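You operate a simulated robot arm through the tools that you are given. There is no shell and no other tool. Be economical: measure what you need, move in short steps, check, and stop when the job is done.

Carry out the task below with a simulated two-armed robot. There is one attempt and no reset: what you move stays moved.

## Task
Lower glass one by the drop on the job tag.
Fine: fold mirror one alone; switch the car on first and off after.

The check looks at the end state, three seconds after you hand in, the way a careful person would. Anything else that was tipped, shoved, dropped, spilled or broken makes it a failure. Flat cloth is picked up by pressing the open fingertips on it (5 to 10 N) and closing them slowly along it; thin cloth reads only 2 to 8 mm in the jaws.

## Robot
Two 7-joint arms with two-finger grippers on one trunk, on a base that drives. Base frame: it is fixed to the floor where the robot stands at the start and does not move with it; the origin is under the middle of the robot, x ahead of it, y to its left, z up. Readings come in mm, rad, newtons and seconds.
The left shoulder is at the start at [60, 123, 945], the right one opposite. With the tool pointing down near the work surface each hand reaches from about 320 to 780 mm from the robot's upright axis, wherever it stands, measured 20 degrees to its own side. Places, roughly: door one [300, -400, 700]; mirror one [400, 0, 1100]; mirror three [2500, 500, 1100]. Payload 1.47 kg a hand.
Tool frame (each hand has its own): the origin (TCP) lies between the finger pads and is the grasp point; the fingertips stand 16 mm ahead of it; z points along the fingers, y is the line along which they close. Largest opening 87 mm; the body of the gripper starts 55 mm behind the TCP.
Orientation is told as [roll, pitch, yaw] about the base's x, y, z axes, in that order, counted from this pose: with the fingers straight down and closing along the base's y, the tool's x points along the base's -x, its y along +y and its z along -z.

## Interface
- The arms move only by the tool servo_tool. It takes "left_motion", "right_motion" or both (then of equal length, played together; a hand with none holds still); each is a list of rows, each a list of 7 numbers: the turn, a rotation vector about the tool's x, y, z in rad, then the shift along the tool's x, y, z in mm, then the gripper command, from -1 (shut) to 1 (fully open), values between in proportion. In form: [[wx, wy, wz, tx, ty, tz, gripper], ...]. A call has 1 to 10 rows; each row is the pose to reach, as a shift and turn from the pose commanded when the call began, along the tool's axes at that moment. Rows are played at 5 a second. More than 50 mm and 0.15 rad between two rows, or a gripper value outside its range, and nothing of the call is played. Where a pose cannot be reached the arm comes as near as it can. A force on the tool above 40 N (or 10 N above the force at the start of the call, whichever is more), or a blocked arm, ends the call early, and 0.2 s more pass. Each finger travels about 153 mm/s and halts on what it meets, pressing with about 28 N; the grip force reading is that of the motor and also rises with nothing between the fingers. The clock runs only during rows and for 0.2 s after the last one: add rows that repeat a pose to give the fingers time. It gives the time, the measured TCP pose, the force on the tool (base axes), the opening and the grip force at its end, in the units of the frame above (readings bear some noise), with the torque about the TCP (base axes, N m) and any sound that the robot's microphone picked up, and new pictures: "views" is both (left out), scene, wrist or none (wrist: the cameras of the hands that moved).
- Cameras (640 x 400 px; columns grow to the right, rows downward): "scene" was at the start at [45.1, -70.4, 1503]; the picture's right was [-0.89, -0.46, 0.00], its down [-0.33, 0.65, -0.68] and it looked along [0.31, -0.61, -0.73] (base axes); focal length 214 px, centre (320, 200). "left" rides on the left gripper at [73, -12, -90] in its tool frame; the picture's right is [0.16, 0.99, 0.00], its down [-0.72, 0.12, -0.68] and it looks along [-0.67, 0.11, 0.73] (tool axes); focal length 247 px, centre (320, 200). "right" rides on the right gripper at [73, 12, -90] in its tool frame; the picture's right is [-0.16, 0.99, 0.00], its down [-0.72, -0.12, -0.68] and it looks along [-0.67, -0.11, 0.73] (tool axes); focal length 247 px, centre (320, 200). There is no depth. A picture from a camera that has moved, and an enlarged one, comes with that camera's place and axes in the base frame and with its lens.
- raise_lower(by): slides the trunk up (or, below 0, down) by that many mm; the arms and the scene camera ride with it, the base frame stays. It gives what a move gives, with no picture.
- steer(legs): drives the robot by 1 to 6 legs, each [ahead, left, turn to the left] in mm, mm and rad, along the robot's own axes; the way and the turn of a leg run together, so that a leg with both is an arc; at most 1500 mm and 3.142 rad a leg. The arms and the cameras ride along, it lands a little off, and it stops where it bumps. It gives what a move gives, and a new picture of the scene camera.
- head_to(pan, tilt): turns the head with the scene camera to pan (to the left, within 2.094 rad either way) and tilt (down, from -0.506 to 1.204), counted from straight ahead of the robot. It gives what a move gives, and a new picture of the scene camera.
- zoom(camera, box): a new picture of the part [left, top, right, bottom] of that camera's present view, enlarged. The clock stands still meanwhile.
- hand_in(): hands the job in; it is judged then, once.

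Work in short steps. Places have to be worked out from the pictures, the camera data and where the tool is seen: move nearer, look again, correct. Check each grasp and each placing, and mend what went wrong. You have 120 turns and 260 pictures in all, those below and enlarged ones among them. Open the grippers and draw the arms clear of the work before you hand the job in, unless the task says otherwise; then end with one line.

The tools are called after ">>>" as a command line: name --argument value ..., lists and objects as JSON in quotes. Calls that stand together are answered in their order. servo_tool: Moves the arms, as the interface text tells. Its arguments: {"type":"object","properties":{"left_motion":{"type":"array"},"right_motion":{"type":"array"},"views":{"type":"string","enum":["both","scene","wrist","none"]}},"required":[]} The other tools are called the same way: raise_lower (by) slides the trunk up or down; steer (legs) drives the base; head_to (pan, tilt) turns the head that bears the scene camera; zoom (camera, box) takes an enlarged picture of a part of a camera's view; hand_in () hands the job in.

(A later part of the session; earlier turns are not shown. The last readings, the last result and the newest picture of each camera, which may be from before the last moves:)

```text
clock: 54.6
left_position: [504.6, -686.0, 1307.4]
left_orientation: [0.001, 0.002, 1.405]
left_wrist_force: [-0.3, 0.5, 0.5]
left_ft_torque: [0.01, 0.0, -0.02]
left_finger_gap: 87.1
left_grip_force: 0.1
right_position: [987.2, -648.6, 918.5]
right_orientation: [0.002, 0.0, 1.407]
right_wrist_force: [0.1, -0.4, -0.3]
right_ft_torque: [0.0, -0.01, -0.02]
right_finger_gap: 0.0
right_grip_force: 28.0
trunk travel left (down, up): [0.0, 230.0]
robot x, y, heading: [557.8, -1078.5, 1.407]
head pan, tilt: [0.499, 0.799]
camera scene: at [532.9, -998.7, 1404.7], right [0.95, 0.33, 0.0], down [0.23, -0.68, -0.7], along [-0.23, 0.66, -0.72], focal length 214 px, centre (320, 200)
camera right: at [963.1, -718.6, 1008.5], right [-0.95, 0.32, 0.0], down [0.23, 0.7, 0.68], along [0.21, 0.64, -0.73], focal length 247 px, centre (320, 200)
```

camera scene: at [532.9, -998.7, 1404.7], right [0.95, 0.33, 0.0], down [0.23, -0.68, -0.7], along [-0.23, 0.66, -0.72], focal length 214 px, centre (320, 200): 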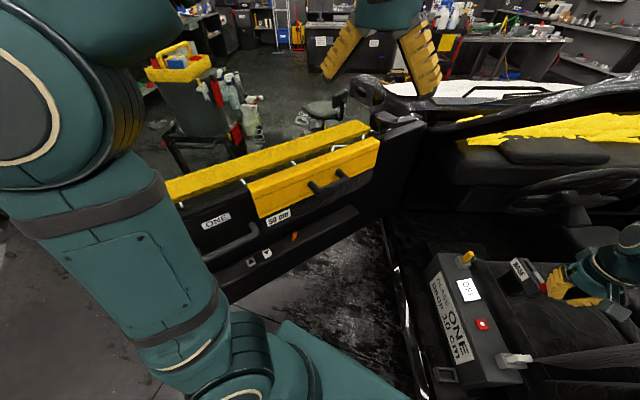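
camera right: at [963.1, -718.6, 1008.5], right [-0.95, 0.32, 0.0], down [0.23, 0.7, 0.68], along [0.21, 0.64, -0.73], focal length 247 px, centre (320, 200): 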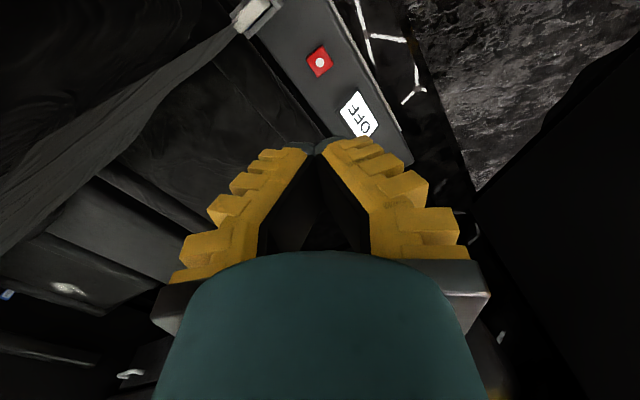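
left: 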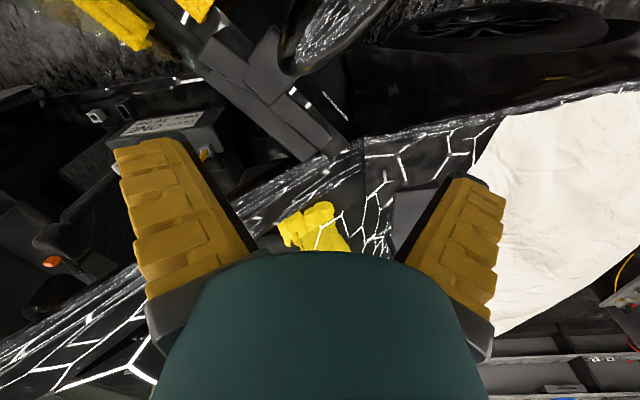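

Triangulation agrees: button at [993,-620,571]. I move above it and descend to about 30 mm above.

>>> servo_tool --right_motion '[[0, 0, 0, -28, -1, 0, -1], [0, 0, 0, -28, -1, 45, -1], [0, 0, 0, -28, -1, 90, -1], [0, 0, 0, -28, -1, 135, -1], [0, 0, 0, -28, -1, 180, -1], [0, 0, 0, -28, -1, 225, -1], [0, 0, 0, -28, -1, 265, -1], [0, 0, 0, -28, -1, 300, -1]]'

>>> zoom --camera "scene" --box '[400, 220, 600, 400]'

```text
clock: 56.4
left_position: [503.8, -686.2, 1306.8]
left_orientation: [0.001, 0.002, 1.406]
left_wrist_force: [0.3, 1.6, -0.2]
left_ft_torque: [-0.02, -0.02, -0.02]
left_finger_gap: 87.1
left_grip_force: 0.1
right_position: [990.9, -623.0, 614.9]
right_orientation: [0.002, 0.002, 1.407]
right_wrist_force: [0.2, 0.5, 0.6]
right_ft_torque: [-0.01, 0.05, 0.0]
right_finger_gap: 0.1
right_grip_force: 28.5
trunk travel left (down, up): [0.0, 230.0]
robot x, y, heading: [559.9, -1085.7, 1.407]
head pan, tilt: [0.499, 0.799]
camera scene: at [533.2, -998.5, 1404.7], right [0.95, 0.33, 0.0], down [0.23, -0.68, -0.7], along [-0.23, 0.66, -0.72], focal length 214 px, centre (320, 200)
camera right: at [968.7, -693.2, 706.0], right [-0.95, 0.32, 0.0], down [0.23, 0.7, 0.68], along [0.21, 0.64, -0.73], focal length 247 px, centre (320, 200)
```

scene: 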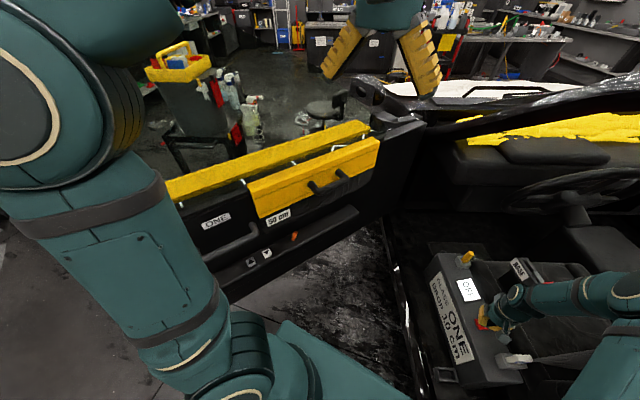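
right: 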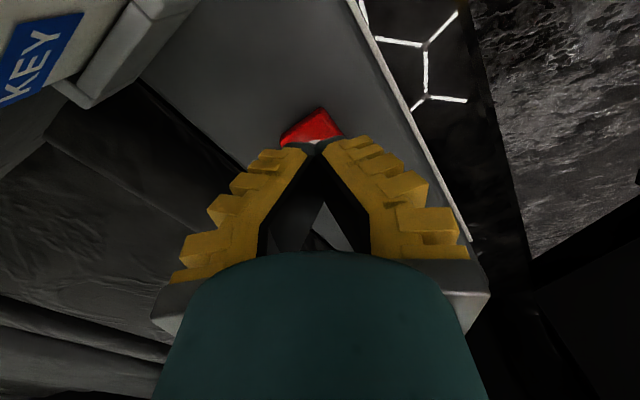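

```text
2.22 times, centred on (500, 310) of scene
camera zoom: at [533.2, -998.5, 1404.7], right [0.95, 0.33, 0.0], down [0.23, -0.68, -0.7], along [-0.23, 0.66, -0.72], focal length 477 px, centre (-80, -44)
```

zoom: 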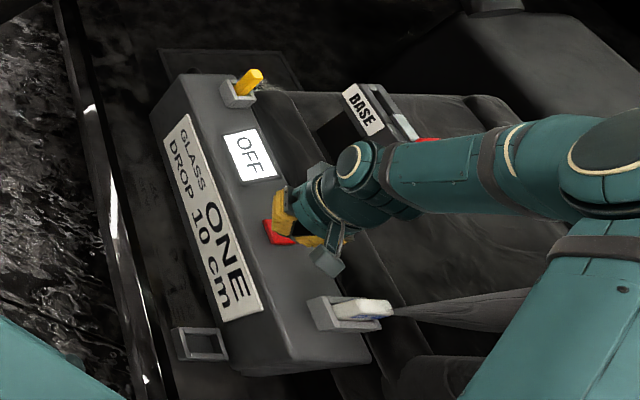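

The tip is just about over the button; I shift 7 mm back toward it and press down gently.

>>> servo_tool --right_motion '[[0, 0, 0, 7, 0, 0, -1], [0, 0, 0, 7, 0, 10, -1], [0, 0, 0, 7, 0, 16, -1], [0, 0, 0, 7, 0, 21, -1], [0, 0, 0, 7, 0, 25, -1], [0, 0, 0, 7, 0, 28, -1]]'

>>> zoom --camera "scene" --box '[400, 220, 600, 400]'

```text
clock: 57.8
left_position: [503.0, -686.3, 1306.8]
left_orientation: [0.001, 0.001, 1.406]
left_wrist_force: [-0.7, 0.1, 1.2]
left_ft_torque: [-0.01, -0.01, 0.0]
left_finger_gap: 87.1
left_grip_force: 0.1
right_position: [992.0, -628.8, 590.2]
right_orientation: [0.002, 0.002, 1.407]
right_wrist_force: [0.1, -0.3, -0.7]
right_ft_torque: [-0.03, -0.01, 0.0]
right_finger_gap: 0.0
right_grip_force: 28.5
trunk travel left (down, up): [0.0, 230.0]
robot x, y, heading: [558.5, -1086.6, 1.405]
head pan, tilt: [0.499, 0.799]
camera scene: at [533.0, -998.9, 1404.7], right [0.95, 0.33, 0.0], down [0.23, -0.68, -0.7], along [-0.23, 0.66, -0.72], focal length 214 px, centre (320, 200)
camera right: at [968.0, -699.8, 679.9], right [-0.95, 0.32, 0.0], down [0.23, 0.7, 0.68], along [0.21, 0.64, -0.73], focal length 247 px, centre (320, 200)
```

scene: 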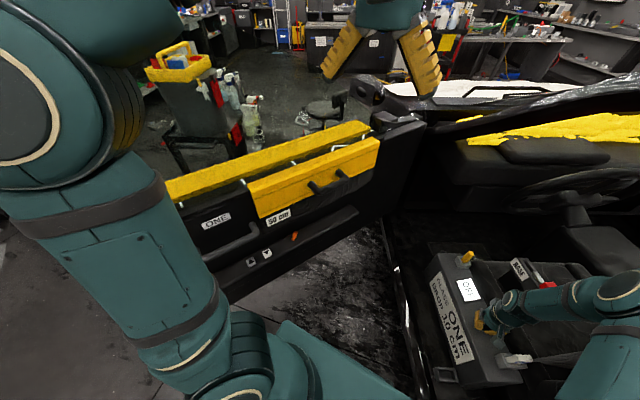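
right: 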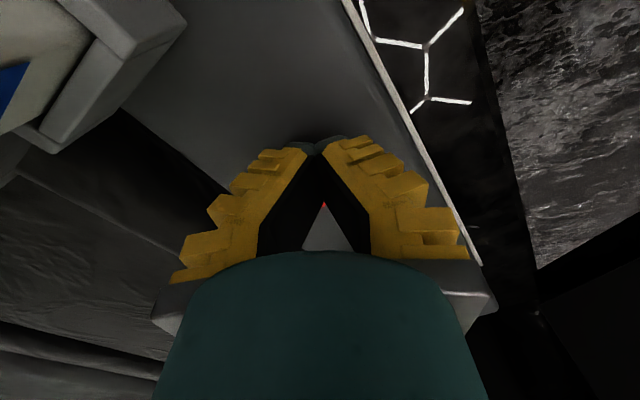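

```text
2.22 times, centred on (500, 310) of scene
camera zoom: at [533.0, -998.9, 1404.7], right [0.95, 0.33, 0.0], down [0.23, -0.68, -0.7], along [-0.23, 0.66, -0.72], focal length 477 px, centre (-80, -44)
```

zoom: 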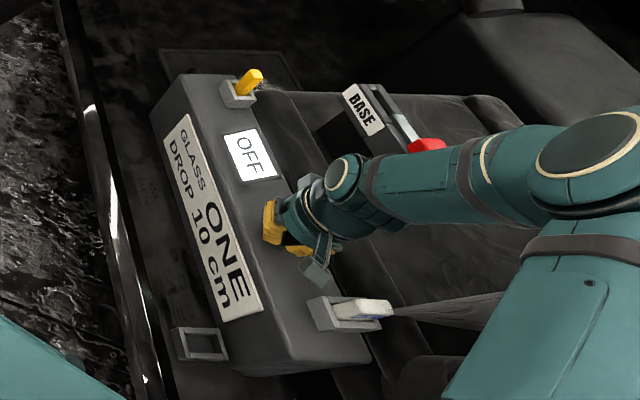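

No contact yet (tip at z≈574). I press further in small steps.

>>> servo_tool --right_motion '[[0, 0, 0, 0, 0, 4, -1], [0, 0, 0, 0, 0, 8, -1], [0, 0, 0, 0, 0, 12, -1], [0, 0, 0, 0, 0, 15, -1], [0, 0, 0, 0, 0, 17, -1]]' --views "none"

>>> zoom --camera "scene" --box '[400, 220, 600, 400]'

```text
clock: 59.0
left_position: [501.8, -688.7, 1306.5]
left_orientation: [-0.001, 0.002, 1.407]
left_wrist_force: [0.3, -0.1, 0.5]
left_ft_torque: [0.01, 0.0, 0.0]
left_finger_gap: 87.1
left_grip_force: 0.0
right_position: [991.5, -629.9, 575.8]
right_orientation: [-0.001, -0.003, 1.407]
right_wrist_force: [-3.2, -3.2, 28.3]
right_ft_torque: [0.12, 0.07, -0.1]
right_finger_gap: 6.2
right_grip_force: 27.9
trunk travel left (down, up): [0.0, 230.0]
robot x, y, heading: [555.5, -1085.7, 1.406]
head pan, tilt: [0.499, 0.799]
heard: click
```

```text
2.22 times, centred on (500, 310) of scene
camera zoom: at [531.1, -1000.9, 1405.1], right [0.95, 0.33, 0.0], down [0.24, -0.68, -0.7], along [-0.23, 0.66, -0.72], focal length 477 px, centre (-80, -44)
```

zoom: 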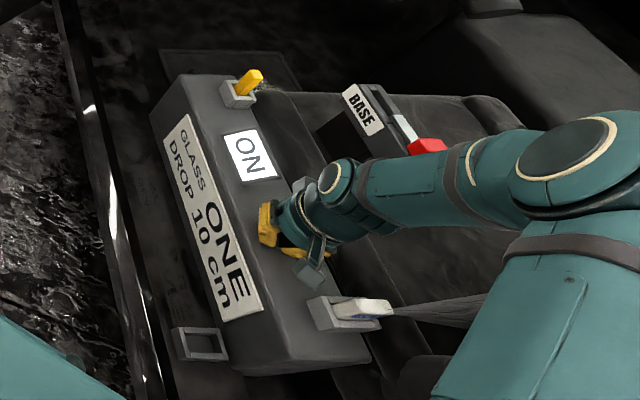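

A click, and the display shows ON. I withdraw the right hand upward.

>>> servo_tool --right_motion '[[0, 0, 0, 0, 0, -20, -1], [0, 0, 0, 0, 0, -60, -1], [0, 0, 0, 0, 0, -105, -1], [0, 0, 0, 0, 0, -150, -1], [0, 0, 0, 0, 0, -195, -1], [0, 0, 0, 0, 0, -240, -1], [0, 0, 0, 0, 0, -280, -1], [0, 0, 0, 20, 0, -320, -1], [0, 0, 0, 50, 0, -360, -1], [0, 0, 0, 90, 0, -390, -1]]'

>>> zoom --camera "scene" --box '[180, 110, 400, 290]'

>>> zoom --camera "scene" --box '[400, 220, 600, 400]'

```text
clock: 61.2
left_position: [503.7, -687.3, 1307.7]
left_orientation: [0.001, 0.0, 1.406]
left_wrist_force: [-0.5, -1.6, -0.5]
left_ft_torque: [-0.01, -0.02, 0.0]
left_finger_gap: 87.2
left_grip_force: 0.0
right_position: [976.1, -720.1, 964.3]
right_orientation: [0.001, 0.0, 1.408]
right_wrist_force: [-0.9, -0.4, 0.5]
right_ft_torque: [-0.01, 0.01, -0.01]
right_finger_gap: 0.0
right_grip_force: 28.3
trunk travel left (down, up): [0.0, 230.0]
robot x, y, heading: [555.9, -1086.2, 1.408]
head pan, tilt: [0.499, 0.799]
camera scene: at [532.6, -1000.3, 1404.9], right [0.95, 0.33, 0.0], down [0.23, -0.68, -0.7], along [-0.23, 0.66, -0.72], focal length 214 px, centre (320, 200)
camera right: at [953.3, -791.0, 1054.7], right [-0.95, 0.32, 0.0], down [0.23, 0.7, 0.68], along [0.21, 0.64, -0.73], focal length 247 px, centre (320, 200)
```

scene: 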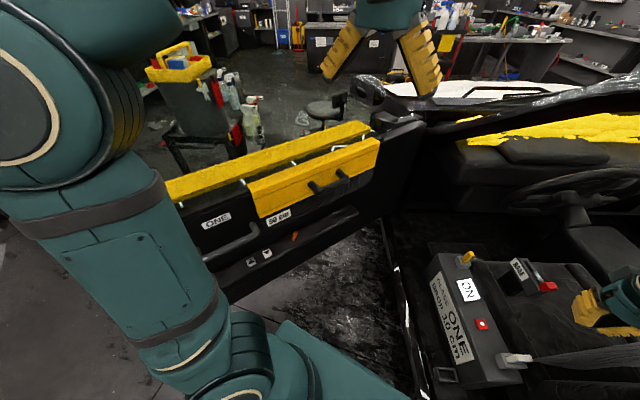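
right: 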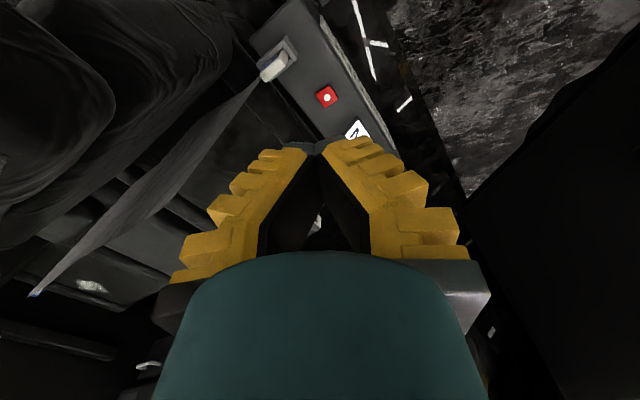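

```text
2.22 times, centred on (290, 200) of scene
camera zoom: at [532.6, -1000.3, 1404.9], right [0.95, 0.33, 0.0], down [0.23, -0.68, -0.7], along [-0.23, 0.66, -0.72], focal length 477 px, centre (387, 200)
```

zoom: 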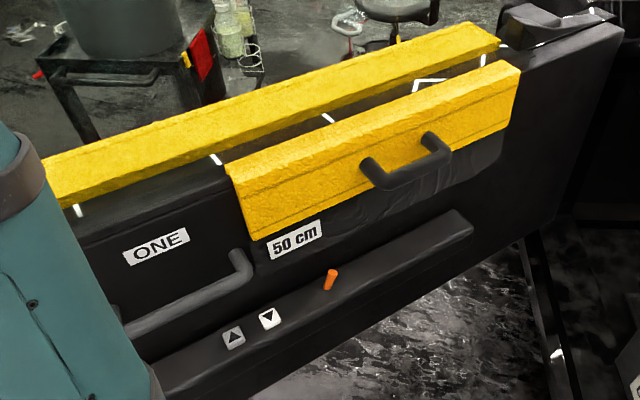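

```text
2.22 times, centred on (500, 310) of scene
camera zoom: at [532.6, -1000.3, 1404.9], right [0.95, 0.33, 0.0], down [0.23, -0.68, -0.7], along [-0.23, 0.66, -0.72], focal length 477 px, centre (-80, -44)
```

zoom: 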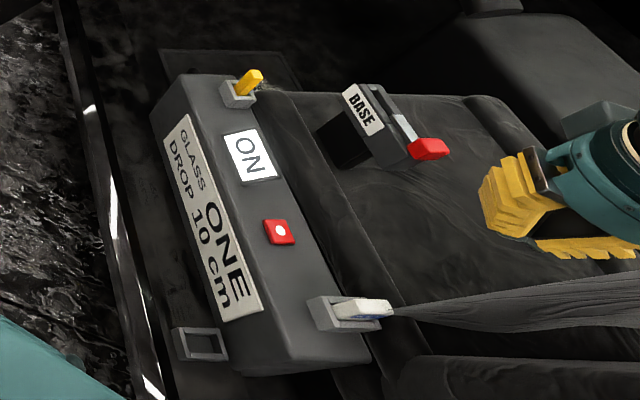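

Now I bring the left hand down toward the armrest, turning it to face the door so its camera sees the controls.

>>> servo_tool --left_motion '[[0, 0, -0.14, 15, 20, 30, 0], [0, 0, -0.28, 30, 40, 60, -1], [0, 0, -0.42, 48, 60, 90, -1], [0, 0, -0.56, 65, 80, 120, -1], [0, 0, -0.7, 80, 100, 150, -1], [0, 0, -0.84, 95, 120, 180, -1], [0, 0, -0.98, 110, 140, 210, -1], [0, 0, -0.99, 125, 157, 240, -1], [0, 0, -0.99, 125, 157, 275, -1], [0, 0, -0.99, 125, 157, 300, -1]]'

```text
clock: 63.4
left_position: [327.2, -786.0, 1008.0]
left_orientation: [0.001, -0.001, 2.398]
left_wrist_force: [0.1, 1.0, 0.1]
left_ft_torque: [0.0, 0.0, 0.05]
left_finger_gap: 0.0
left_grip_force: 27.3
right_position: [976.6, -718.5, 964.1]
right_orientation: [0.002, 0.002, 1.408]
right_wrist_force: [0.5, 0.7, -0.4]
right_ft_torque: [-0.01, -0.02, 0.0]
right_finger_gap: 0.0
right_grip_force: 28.1
trunk travel left (down, up): [0.0, 230.0]
robot x, y, heading: [560.6, -1086.0, 1.41]
head pan, tilt: [0.499, 0.799]
camera scene: at [532.9, -998.8, 1404.7], right [0.95, 0.33, 0.0], down [0.23, -0.68, -0.7], along [-0.23, 0.66, -0.72], focal length 214 px, centre (320, 200)
camera left: at [390.1, -826.9, 1096.6], right [-0.55, -0.83, 0.0], down [-0.61, 0.41, 0.68], along [-0.57, 0.38, -0.73], focal length 247 px, centre (320, 200)
```

scene: 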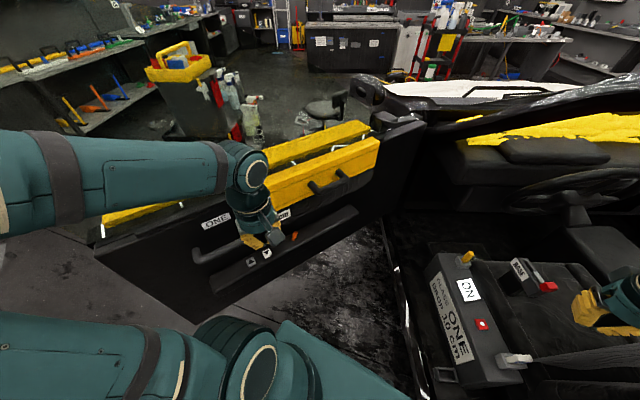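
left: 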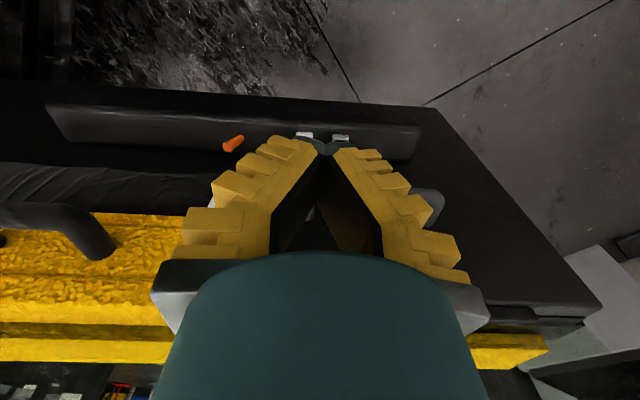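

The armrest controls are in view; zoom in.

>>> zoom --camera "left" --box '[200, 80, 440, 230]'

>>> zoom --camera "scene" --box '[340, 60, 460, 160]'

```text
2.67 times, centred on (320, 155) of left
camera zoom: at [390.1, -826.9, 1096.6], right [-0.55, -0.83, 0.0], down [-0.61, 0.41, 0.68], along [-0.57, 0.38, -0.73], focal length 659 px, centre (320, 320)
```

zoom: 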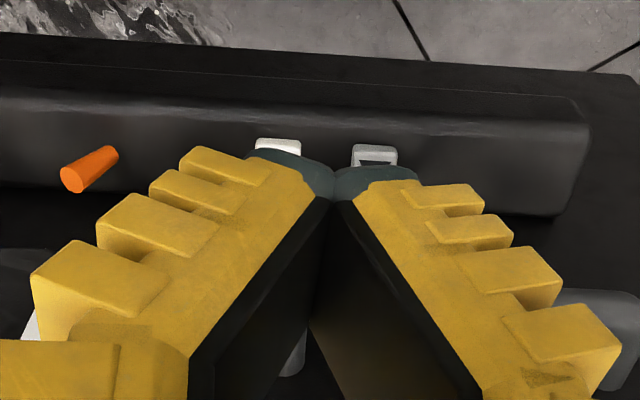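

```text
4.00 times, centred on (400, 110) of scene
camera zoom: at [532.9, -998.8, 1404.7], right [0.95, 0.33, 0.0], down [0.23, -0.68, -0.7], along [-0.23, 0.66, -0.72], focal length 858 px, centre (0, 560)
```

zoom: 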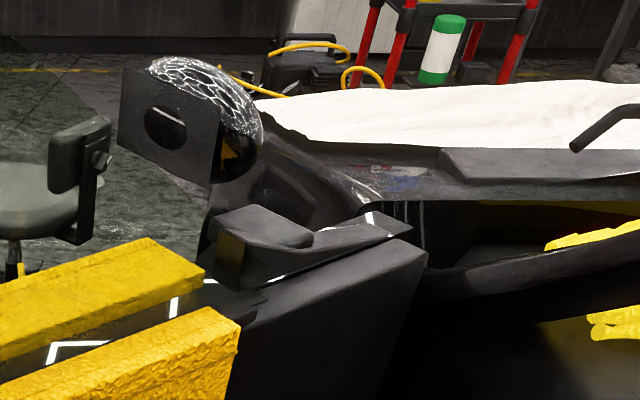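

I'll use ▼ on the armrest for the glass. First I find the glass top edge in the scene view for a baseline.

>>> head_to --pan 1.2 --tilt 0.3

>>> zoom --camera "scene" --box '[220, 100, 640, 340]'

```text
clock: 64.5
left_position: [327.7, -785.1, 1006.4]
left_orientation: [0.002, 0.002, 2.397]
left_wrist_force: [0.7, -0.1, -0.4]
left_ft_torque: [0.02, 0.0, -0.02]
left_finger_gap: 0.0
left_grip_force: 27.7
right_position: [977.7, -718.7, 964.2]
right_orientation: [-0.001, 0.001, 1.405]
right_wrist_force: [0.3, -1.3, -0.1]
right_ft_torque: [0.02, -0.01, -0.02]
right_finger_gap: 0.0
right_grip_force: 28.3
trunk travel left (down, up): [0.0, 230.0]
robot x, y, heading: [559.3, -1087.7, 1.407]
head pan, tilt: [1.201, 0.3]
camera scene: at [479.1, -1027.4, 1449.0], right [0.51, 0.86, 0.0], down [0.25, -0.15, -0.96], along [-0.82, 0.49, -0.3], focal length 214 px, centre (320, 200)
```

scene: 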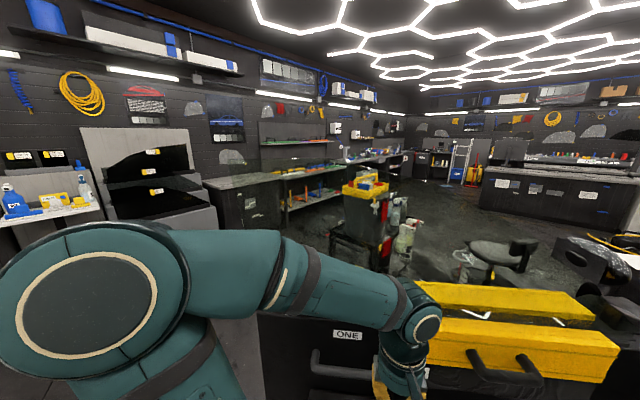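

```text
1.52 times, centred on (430, 220) of scene
camera zoom: at [479.1, -1027.4, 1449.0], right [0.51, 0.86, 0.0], down [0.25, -0.15, -0.96], along [-0.82, 0.49, -0.3], focal length 327 px, centre (152, 170)
```

zoom: 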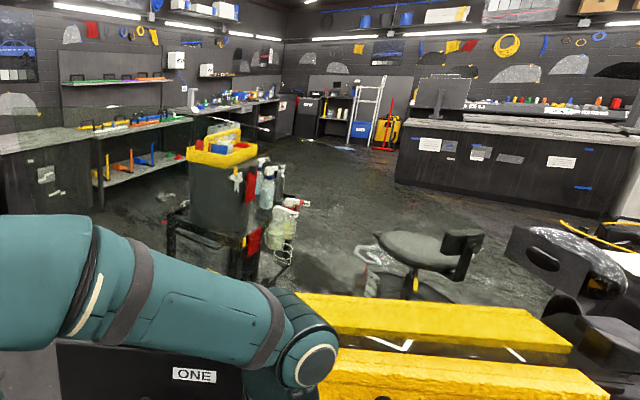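

>>> zoom --camera "scene" --box '[380, 130, 600, 270]'

>>> zoom --camera "scene" --box '[200, 130, 420, 270]'

```text
2.86 times, centred on (490, 200) of scene
camera zoom: at [479.1, -1027.4, 1449.0], right [0.51, 0.86, 0.0], down [0.25, -0.15, -0.96], along [-0.82, 0.49, -0.3], focal length 613 px, centre (-166, 200)
```

zoom: 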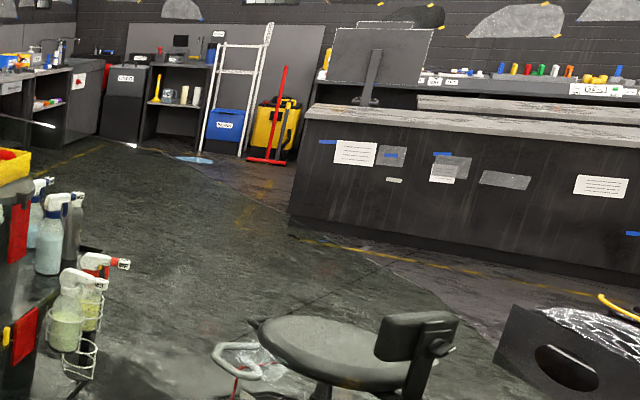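

```text
2.86 times, centred on (310, 200) of scene
camera zoom: at [479.1, -1027.4, 1449.0], right [0.51, 0.86, 0.0], down [0.25, -0.15, -0.96], along [-0.82, 0.49, -0.3], focal length 613 px, centre (349, 200)
```

zoom: 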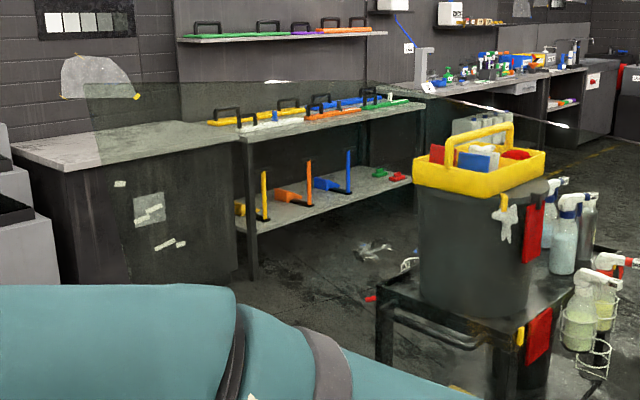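

The glass outline is visible: flat top edge with its rear corner at zoom pixel (85,83). For a depth-independent 100 mm reference, I raise the trunk 100 mm and record where the edge appears; after lowering trunk and glass by 100 each it should look the same.

>>> raise_lower --by 100

>>> zoom --camera "scene" --box '[200, 160, 420, 300]'

>>> zoom --camera "scene" --box '[210, 160, 310, 220]'

>>> raise_lower --by -100

>>> zoom --camera "scene" --box '[210, 130, 310, 190]'

```text
clock: 65.8
left_position: [326.5, -784.1, 1107.0]
left_orientation: [0.003, 0.0, 2.395]
left_wrist_force: [0.4, 0.0, 0.8]
left_ft_torque: [0.0, 0.03, 0.02]
left_finger_gap: 0.0
left_grip_force: 27.9
right_position: [977.4, -718.7, 1063.9]
right_orientation: [0.003, 0.001, 1.407]
right_wrist_force: [0.2, -0.2, -0.9]
right_ft_torque: [0.02, -0.01, 0.01]
right_finger_gap: 0.2
right_grip_force: 27.6
trunk travel left (down, up): [-100.0, 130.0]
robot x, y, heading: [555.1, -1081.6, 1.403]
head pan, tilt: [1.201, 0.3]
```

```text
2.86 times, centred on (310, 230) of scene
camera zoom: at [479.1, -1027.3, 1549.0], right [0.51, 0.86, 0.0], down [0.25, -0.15, -0.96], along [-0.82, 0.49, -0.3], focal length 613 px, centre (349, 114)
```

zoom: 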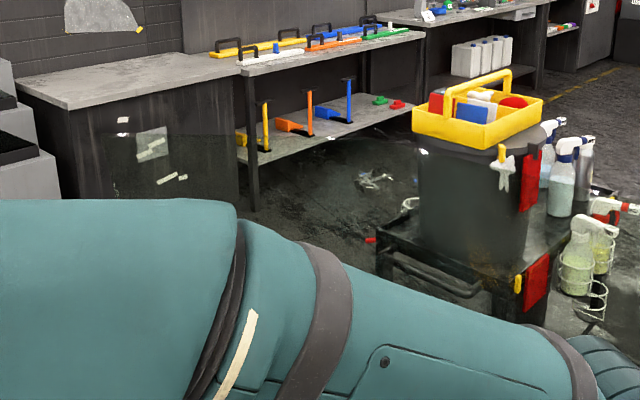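

```text
6.40 times, centred on (260, 190) of scene
camera zoom: at [479.1, -1027.3, 1549.0], right [0.51, 0.86, 0.0], down [0.25, -0.15, -0.96], along [-0.82, 0.49, -0.3], focal length 1373 px, centre (704, 264)
```

zoom: 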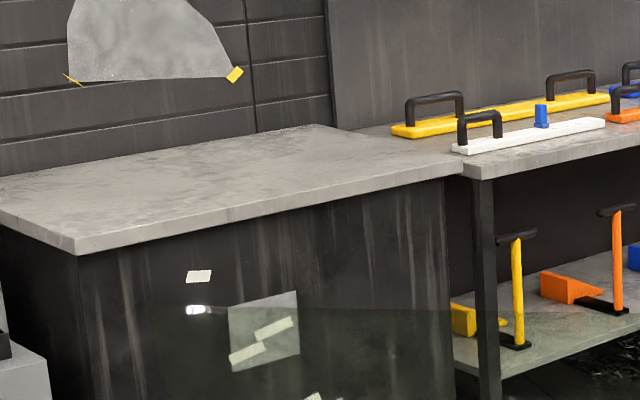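

```text
clock: 67.2
left_position: [327.7, -784.5, 1008.6]
left_orientation: [0.001, -0.002, 2.396]
left_wrist_force: [-0.6, -0.9, 1.0]
left_ft_torque: [-0.01, -0.02, -0.02]
left_finger_gap: 0.0
left_grip_force: 28.0
right_position: [977.1, -719.0, 963.3]
right_orientation: [0.0, 0.001, 1.406]
right_wrist_force: [-0.3, -0.5, 0.1]
right_ft_torque: [0.03, 0.02, 0.0]
right_finger_gap: 0.0
right_grip_force: 27.9
trunk travel left (down, up): [0.0, 230.0]
robot x, y, heading: [559.0, -1086.6, 1.408]
head pan, tilt: [1.201, 0.3]
```

```text
6.40 times, centred on (260, 160) of scene
camera zoom: at [479.0, -1027.6, 1449.2], right [0.51, 0.86, 0.0], down [0.25, -0.15, -0.96], along [-0.82, 0.49, -0.3], focal length 1373 px, centre (704, 456)
```

zoom: 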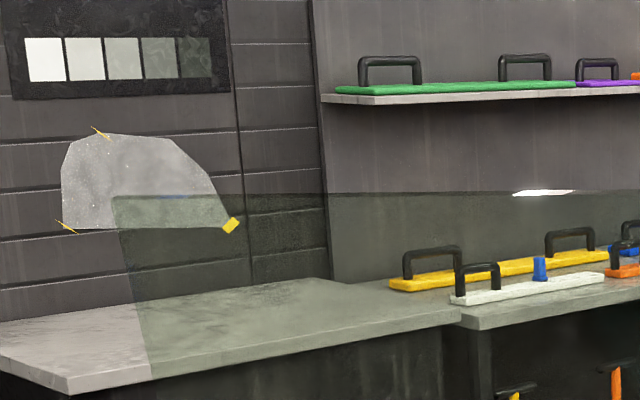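

Baseline recorded (top edge currently orig row ≈160.4; at −100 mm it should match row 307 at x=300 in the box [210,160,310,220]). Now I tilt the left hand 0.5 rad to stay clear of the bag and bring it just above ▼.

>>> servo_tool --left_motion '[[0, -0.14, 0, -10, 0, 30, -1], [0, -0.28, 0, -20, 0, 60, -1], [0, -0.42, 0, -35, 0, 95, -1], [0, -0.5, 0, -50, 0, 130, -1], [0, -0.5, 0, -75, 0, 155, -1], [0, -0.5, 0, -105, -1, 180, -1], [0, -0.5, 0, -130, -1, 195, -1]]'

>>> zoom --camera "left" --box '[200, 50, 440, 200]'

>>> head_to --pan 0.6 --tilt 0.7

>>> zoom --camera "scene" --box '[220, 180, 400, 310]'

```text
clock: 68.6
left_position: [246.9, -667.7, 831.1]
left_orientation: [-0.011, -0.5, 2.378]
left_wrist_force: [13.3, 4.7, -8.1]
left_ft_torque: [0.01, 0.14, 0.23]
left_finger_gap: 0.0
left_grip_force: 27.3
left hand out of reach, approached as far as the arm can: row 1, 2, 3, 4, 5, 6, 7
right_position: [976.2, -719.6, 963.9]
right_orientation: [0.001, 0.0, 1.406]
right_wrist_force: [-0.4, 0.4, 1.1]
right_ft_torque: [0.01, -0.05, 0.03]
right_finger_gap: 0.3
right_grip_force: 28.1
trunk travel left (down, up): [0.0, 230.0]
robot x, y, heading: [560.6, -1086.5, 1.401]
head pan, tilt: [1.201, 0.3]
stopped in row 7 (left hand): the force on the tool passed its limit at 68 N (the readings are from after the stop); the commanded pose is now the measured one
camera scene: at [477.9, -1026.7, 1448.7], right [0.51, 0.86, 0.0], down [0.26, -0.15, -0.95], along [-0.82, 0.49, -0.3], focal length 214 px, centre (320, 200)
camera left: at [332.2, -735.4, 872.9], right [-0.59, -0.81, -0.09], down [-0.31, 0.12, 0.94], along [-0.75, 0.58, -0.32], focal length 247 px, centre (320, 200)
```

scene: 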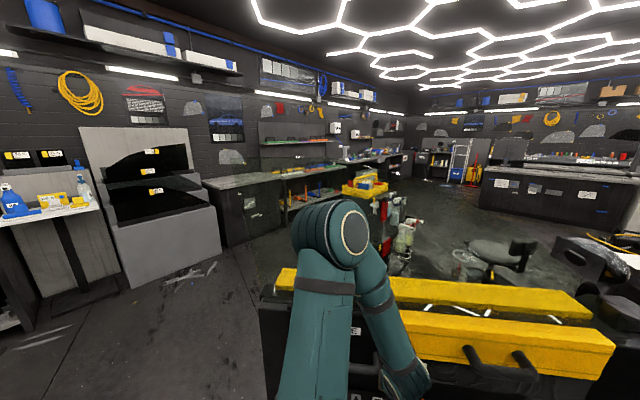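
left: 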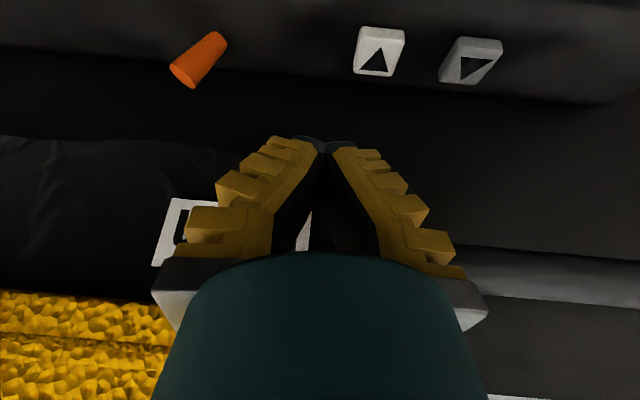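

```text
2.67 times, centred on (320, 125) of left
camera zoom: at [332.2, -735.4, 872.9], right [-0.59, -0.81, -0.09], down [-0.31, 0.12, 0.94], along [-0.75, 0.58, -0.32], focal length 659 px, centre (320, 400)
```

zoom: 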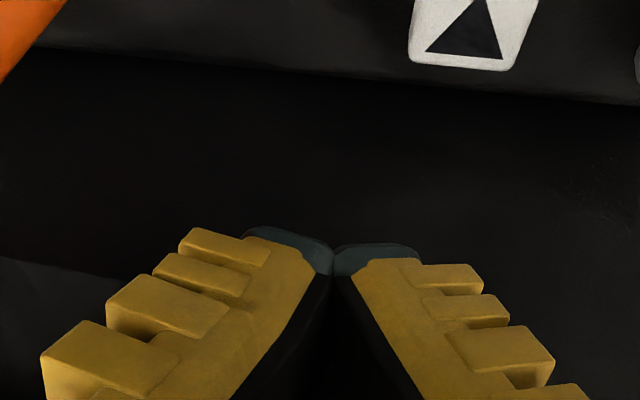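

```text
clock: 69.6
left_position: [245.7, -667.2, 830.0]
left_orientation: [-0.007, -0.505, 2.379]
left_wrist_force: [19.3, 0.9, -13.5]
left_ft_torque: [0.3, 0.19, 0.47]
left_finger_gap: 0.0
left_grip_force: 27.3
right_position: [979.4, -720.4, 962.7]
right_orientation: [0.001, 0.002, 1.402]
right_wrist_force: [-0.2, 0.4, 0.0]
right_ft_torque: [0.03, -0.02, 0.02]
right_finger_gap: 0.0
right_grip_force: 28.2
trunk travel left (down, up): [0.0, 230.0]
robot x, y, heading: [557.0, -1084.5, 1.398]
head pan, tilt: [0.6, 0.7]
camera scene: at [525.5, -997.2, 1413.0], right [0.91, 0.42, 0.0], down [0.27, -0.58, -0.77], along [-0.32, 0.69, -0.64], focal length 214 px, centre (320, 200)
```

scene: 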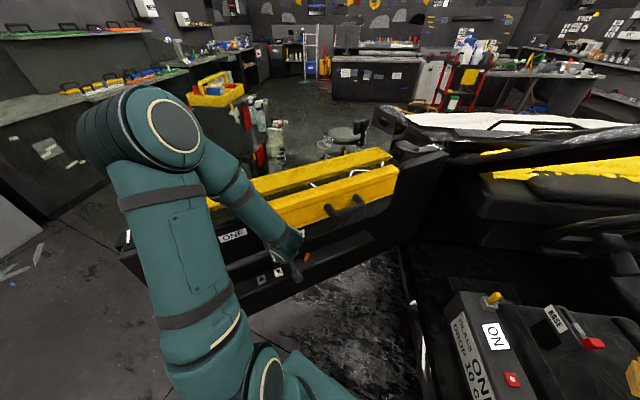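

```text
3.08 times, centred on (310, 245) of scene
camera zoom: at [525.5, -997.2, 1413.0], right [0.91, 0.42, 0.0], down [0.27, -0.58, -0.77], along [-0.32, 0.69, -0.64], focal length 660 px, centre (351, 62)
```

zoom: 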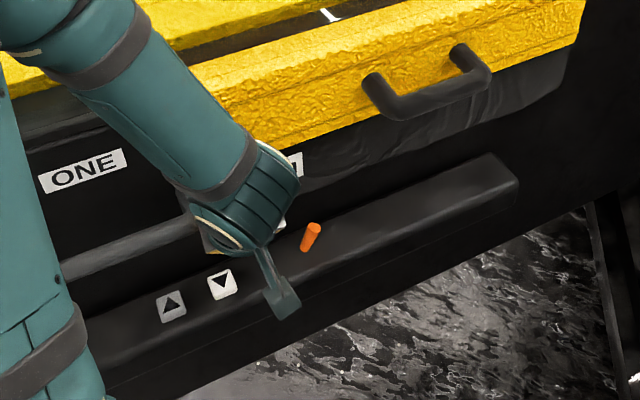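

Contact occurred and the tilted pose was out of reach from this stance. I withdraw the left hand backwards along its fingers.

>>> servo_tool --left_motion '[[0, 0, 0, 10, 0, -20, -1], [0, 0, 0, 20, 0, -50, -1], [0, 0, 0, 30, 0, -90, -1], [0, 0.14, 0, 40, 0, -130, -1], [0, 0.28, 0, 50, 0, -160, -1], [0, 0.42, 0, 60, 0, -180, -1], [0, 0.5, 0, 70, 0, -200, -1]]'

>>> zoom --camera "scene" --box '[120, 130, 400, 310]'

```text
clock: 71.2
left_position: [357.5, -778.4, 971.5]
left_orientation: [-0.005, -0.002, 2.379]
left_wrist_force: [-0.4, -0.1, 0.7]
left_ft_torque: [-0.04, 0.02, 0.01]
left_finger_gap: 0.0
left_grip_force: 27.8
left hand out of reach, approached as far as the arm can: row 1, 2, 3, 4, 5, 6
right_position: [978.6, -720.8, 963.5]
right_orientation: [0.003, 0.003, 1.403]
right_wrist_force: [-0.4, -0.2, -1.6]
right_ft_torque: [0.01, -0.03, 0.02]
right_finger_gap: 0.0
right_grip_force: 27.8
trunk travel left (down, up): [0.0, 230.0]
robot x, y, heading: [557.7, -1087.6, 1.4]
head pan, tilt: [0.6, 0.7]
camera scene: at [524.4, -998.3, 1413.0], right [0.91, 0.42, 0.0], down [0.27, -0.58, -0.77], along [-0.32, 0.69, -0.64], focal length 214 px, centre (320, 200)
camera left: at [420.0, -822.3, 1061.0], right [-0.57, -0.82, -0.01], down [-0.6, 0.41, 0.68], along [-0.56, 0.39, -0.73], focal length 247 px, centre (320, 200)
```

scene: 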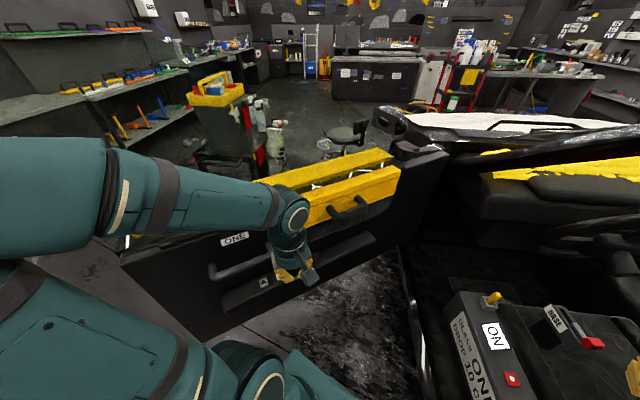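
left: 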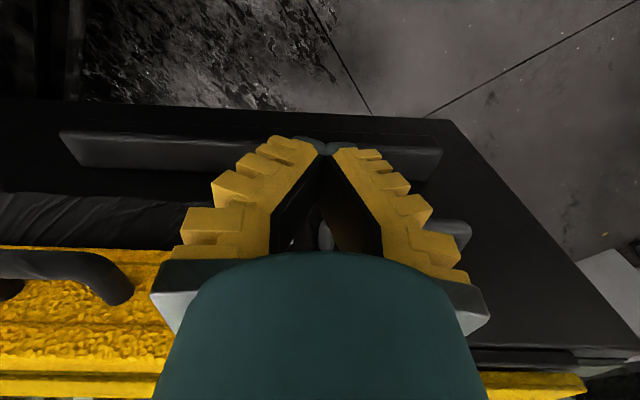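

```text
2.22 times, centred on (260, 220) of scene
camera zoom: at [524.4, -998.3, 1413.0], right [0.91, 0.42, 0.0], down [0.27, -0.58, -0.77], along [-0.32, 0.69, -0.64], focal length 477 px, centre (453, 156)
```

zoom: 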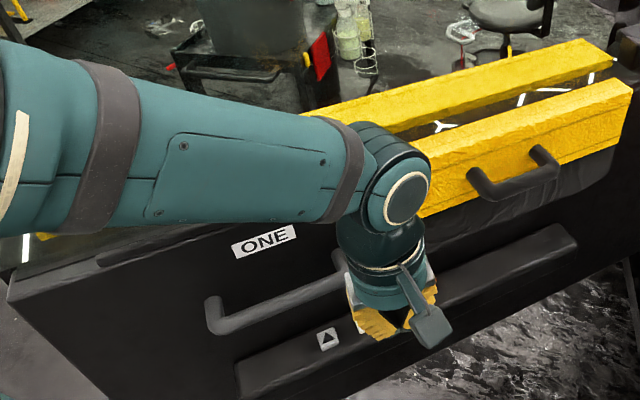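

I lift both hands, then drive back a bit and turn left so the armrest lies ahead at a better distance.

>>> servo_tool --left_motion '[[0, 0, 0, 10, 0, -40, -1], [0, 0, 0, 20, 0, -80, -1], [0, 0, 0, 20, 0, -120, -1], [0, 0, 0, 20, 0, -160, -1], [0, 0, 0, 20, 0, -200, -1], [0, 0, 0, 20, 0, -240, -1]]' --right_motion '[[0, 0, 0, 0, 20, -45, -1], [0, 0, 0, 0, 40, -90, -1], [0, 0, 0, 0, 60, -135, -1], [0, 0, 0, 0, 80, -180, -1], [0, 0, 0, 0, 100, -225, -1], [0, 0, 0, 0, 120, -270, -1]]' --views "none"

>>> steer --legs '[[-158, -27, 0], [0, 0, 0.35]]'

```text
clock: 72.6
left_position: [371.3, -793.1, 1211.6]
left_orientation: [-0.007, -0.003, 2.379]
left_wrist_force: [-0.7, -0.7, -0.1]
left_ft_torque: [0.0, 0.02, 0.0]
left_finger_gap: 0.0
left_grip_force: 28.2
right_position: [860.2, -699.5, 1235.4]
right_orientation: [0.002, 0.001, 1.402]
right_wrist_force: [0.0, 0.1, 1.0]
right_ft_torque: [0.01, -0.01, -0.03]
right_finger_gap: 0.0
right_grip_force: 28.2
trunk travel left (down, up): [0.0, 230.0]
robot x, y, heading: [562.9, -1083.0, 1.397]
head pan, tilt: [0.6, 0.7]
```

```text
clock: 75.1
left_position: [282.3, -1038.0, 1211.1]
left_orientation: [-0.007, -0.004, 2.727]
left_wrist_force: [0.0, 0.3, 0.3]
left_ft_torque: [0.02, -0.02, -0.01]
left_finger_gap: 0.0
left_grip_force: 28.5
right_position: [707.7, -780.7, 1234.7]
right_orientation: [0.0, 0.001, 1.753]
right_wrist_force: [0.2, 0.0, 0.1]
right_ft_torque: [0.01, -0.04, -0.03]
right_finger_gap: 0.0
right_grip_force: 28.0
trunk travel left (down, up): [0.0, 230.0]
robot x, y, heading: [556.5, -1246.9, 1.752]
head pan, tilt: [0.6, 0.7]
camera scene: at [495.3, -1176.6, 1413.0], right [0.71, 0.7, 0.0], down [0.45, -0.46, -0.76], along [-0.54, 0.54, -0.64], focal length 214 px, centre (320, 200)
```

scene: 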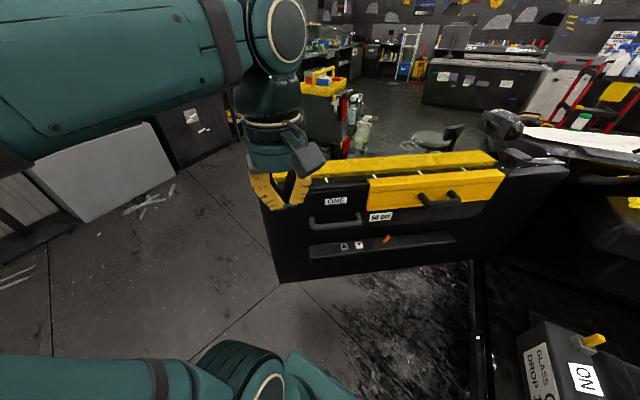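

The stance is better: ▼ again triangulates near [218,-686,727]. I move the left hand to a point inboard of the armrest, squared to the door.

>>> servo_tool --left_motion '[[0, 0, 0.05, -10, -30, 30, -1], [0, 0, 0.1, -20, -60, 65, -1], [0, 0, 0.15, -30, -95, 100, -1], [0, 0, 0.2, -40, -130, 135, -1], [0, 0, 0.25, -50, -165, 170, -1], [0, 0, 0.3, -60, -200, 205, -1], [0, 0, 0.33, -70, -229, 235, -1], [0, 0, 0.33, -70, -229, 261, -1]]' --views "none"

>>> servo_tool --left_motion '[[0, -0.12, 0, 0, 0, 0, -1], [0, -0.25, 0, 0, 0, 10, -1], [0, -0.38, 0, 0, 0, 20, -1], [0, -0.5, 0, 0, 0, 30, -1]]'

```text
refused: row 3 steps farther than a row can; nothing moved
```

```text
clock: 76.1
left_position: [282.5, -1037.6, 1179.3]
left_orientation: [-0.008, -0.506, 2.734]
left_wrist_force: [-0.6, 0.2, -0.1]
left_ft_torque: [0.01, -0.01, 0.0]
left_finger_gap: 0.0
left_grip_force: 28.3
right_position: [709.6, -781.5, 1235.2]
right_orientation: [0.003, 0.002, 1.753]
right_wrist_force: [0.3, -0.4, -0.1]
right_ft_torque: [0.0, -0.04, 0.0]
right_finger_gap: 0.0
right_grip_force: 28.1
trunk travel left (down, up): [0.0, 230.0]
robot x, y, heading: [562.1, -1248.2, 1.751]
head pan, tilt: [0.6, 0.7]
camera scene: at [495.9, -1176.7, 1413.0], right [0.71, 0.7, 0.0], down [0.45, -0.46, -0.77], along [-0.54, 0.54, -0.64], focal length 214 px, centre (320, 200)
camera left: at [386.6, -1072.3, 1224.3], right [-0.27, -0.96, -0.08], down [-0.33, 0.01, 0.94], along [-0.91, 0.28, -0.32], focal length 247 px, centre (320, 200)
```

scene: 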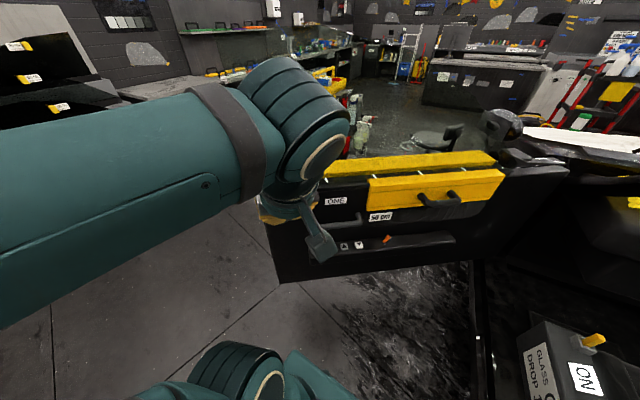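
left: 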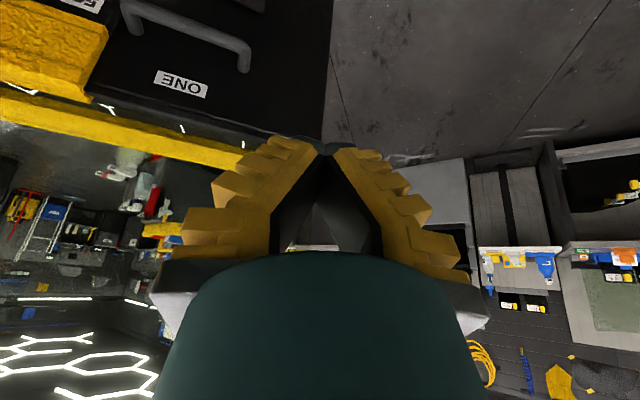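

The tilt is reachable now. I go in a straight line to a point ~100 mm up and inboard of ▼, yawing to face the door.

>>> servo_tool --left_motion '[[0.016, 0, 0.029, 4, -28, 37, -1], [0.032, 0, 0.058, 8, -55, 75, -1], [0.047, 0, 0.087, 12, -83, 112, -1], [0.063, 0, 0.116, 16, -111, 150, -1], [0.079, 0, 0.145, 20, -139, 187, -1], [0.095, 0, 0.174, 25, -166, 225, -1], [0.11, 0, 0.203, 29, -194, 262, -1], [0.126, 0, 0.232, 33, -222, 300, -1], [0.142, 0, 0.261, 37, -250, 337, -1], [0.158, 0, 0.29, 41, -277, 375, -1]]'

>>> zoom --camera "scene" --box '[260, 160, 440, 290]'

```text
clock: 78.3
left_position: [262.2, -721.9, 832.4]
left_orientation: [-0.006, -0.507, 2.4]
left_wrist_force: [-0.6, -0.2, 0.3]
left_ft_torque: [-0.06, -0.01, -0.02]
left_finger_gap: 0.0
left_grip_force: 27.8
right_position: [709.2, -781.3, 1234.8]
right_orientation: [0.002, 0.003, 1.753]
right_wrist_force: [0.4, 0.3, 0.0]
right_ft_torque: [-0.04, -0.03, 0.03]
right_finger_gap: 0.0
right_grip_force: 28.3
trunk travel left (down, up): [0.0, 230.0]
robot x, y, heading: [558.9, -1248.5, 1.752]
head pan, tilt: [0.6, 0.7]
camera scene: at [495.5, -1175.7, 1412.9], right [0.71, 0.7, 0.0], down [0.45, -0.46, -0.76], along [-0.54, 0.54, -0.64], focal length 214 px, centre (320, 200)
camera left: at [349.8, -788.0, 875.0], right [-0.57, -0.82, -0.08], down [-0.3, 0.12, 0.95], along [-0.77, 0.56, -0.32], focal length 247 px, centre (320, 200)
```

scene: 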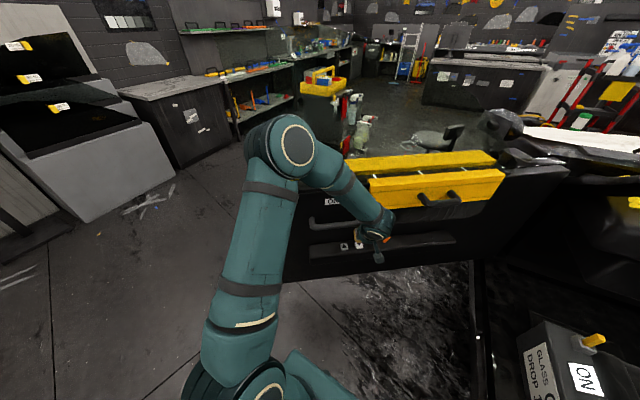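
left: 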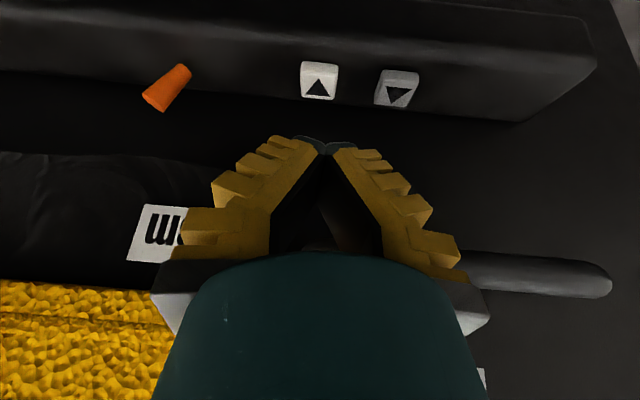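

```text
3.08 times, centred on (350, 225) of scene
camera zoom: at [495.5, -1175.7, 1412.9], right [0.71, 0.7, 0.0], down [0.45, -0.46, -0.76], along [-0.54, 0.54, -0.64], focal length 660 px, centre (228, 123)
```

zoom: 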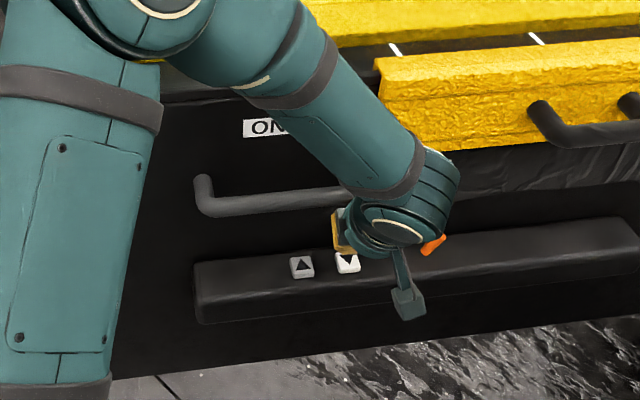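

The fingertip is close to ▼ (B≈[225,-688,728]). I tilt a little more and approach along the finger direction.

>>> servo_tool --left_motion '[[0, -0.1, 0, 0, 0, 20, -1], [0, -0.2, 0, 0, 0, 40, -1], [0, -0.2, 0, 0, 0, 57, -1]]'

>>> zoom --camera "scene" --box '[300, 200, 420, 290]'

```text
clock: 79.1
left_position: [239.4, -704.0, 785.3]
left_orientation: [-0.007, -0.708, 2.401]
left_wrist_force: [-0.3, 1.0, 0.5]
left_ft_torque: [-0.01, -0.02, 0.0]
left_finger_gap: 0.2
left_grip_force: 28.2
right_position: [710.4, -780.7, 1234.1]
right_orientation: [0.002, 0.001, 1.754]
right_wrist_force: [0.4, -0.4, 0.3]
right_ft_torque: [0.02, -0.03, 0.01]
right_finger_gap: 0.0
right_grip_force: 28.2
trunk travel left (down, up): [0.0, 230.0]
robot x, y, heading: [559.3, -1248.7, 1.754]
head pan, tilt: [0.6, 0.7]
camera scene: at [495.3, -1176.3, 1412.9], right [0.71, 0.7, 0.0], down [0.45, -0.46, -0.76], along [-0.54, 0.54, -0.64], focal length 214 px, centre (320, 200)
camera left: at [333.1, -773.6, 805.9], right [-0.58, -0.81, -0.11], down [-0.16, -0.02, 0.99], along [-0.8, 0.59, -0.12], focal length 247 px, centre (320, 200)
```

scene: 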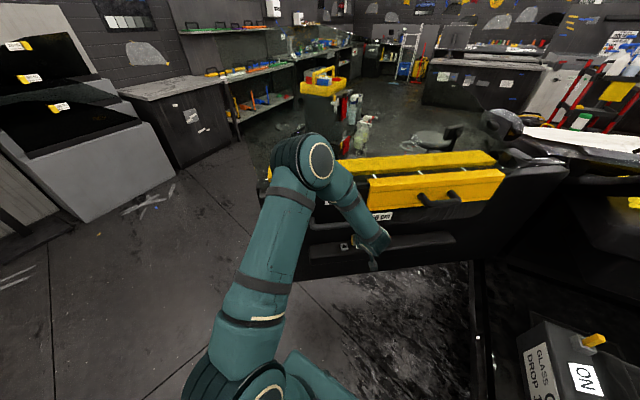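
left: 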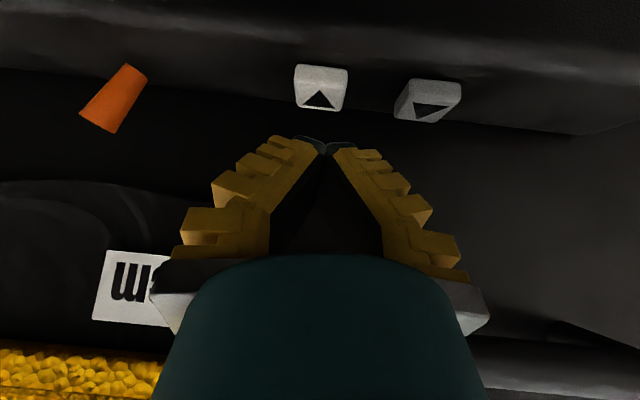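

```text
4.44 times, centred on (360, 245) of scene
camera zoom: at [495.3, -1176.3, 1412.9], right [0.71, 0.7, 0.0], down [0.45, -0.46, -0.76], along [-0.54, 0.54, -0.64], focal length 953 px, centre (142, 0)
```

zoom: 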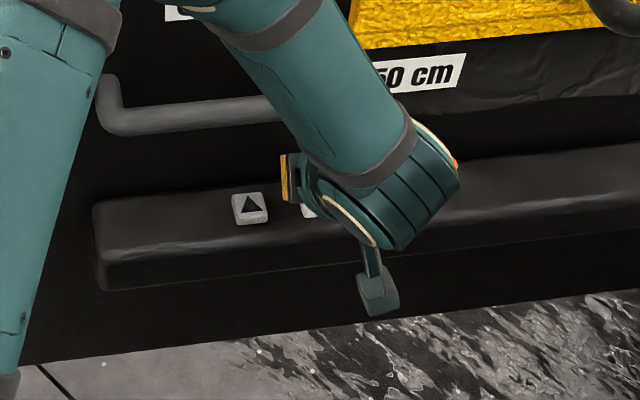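

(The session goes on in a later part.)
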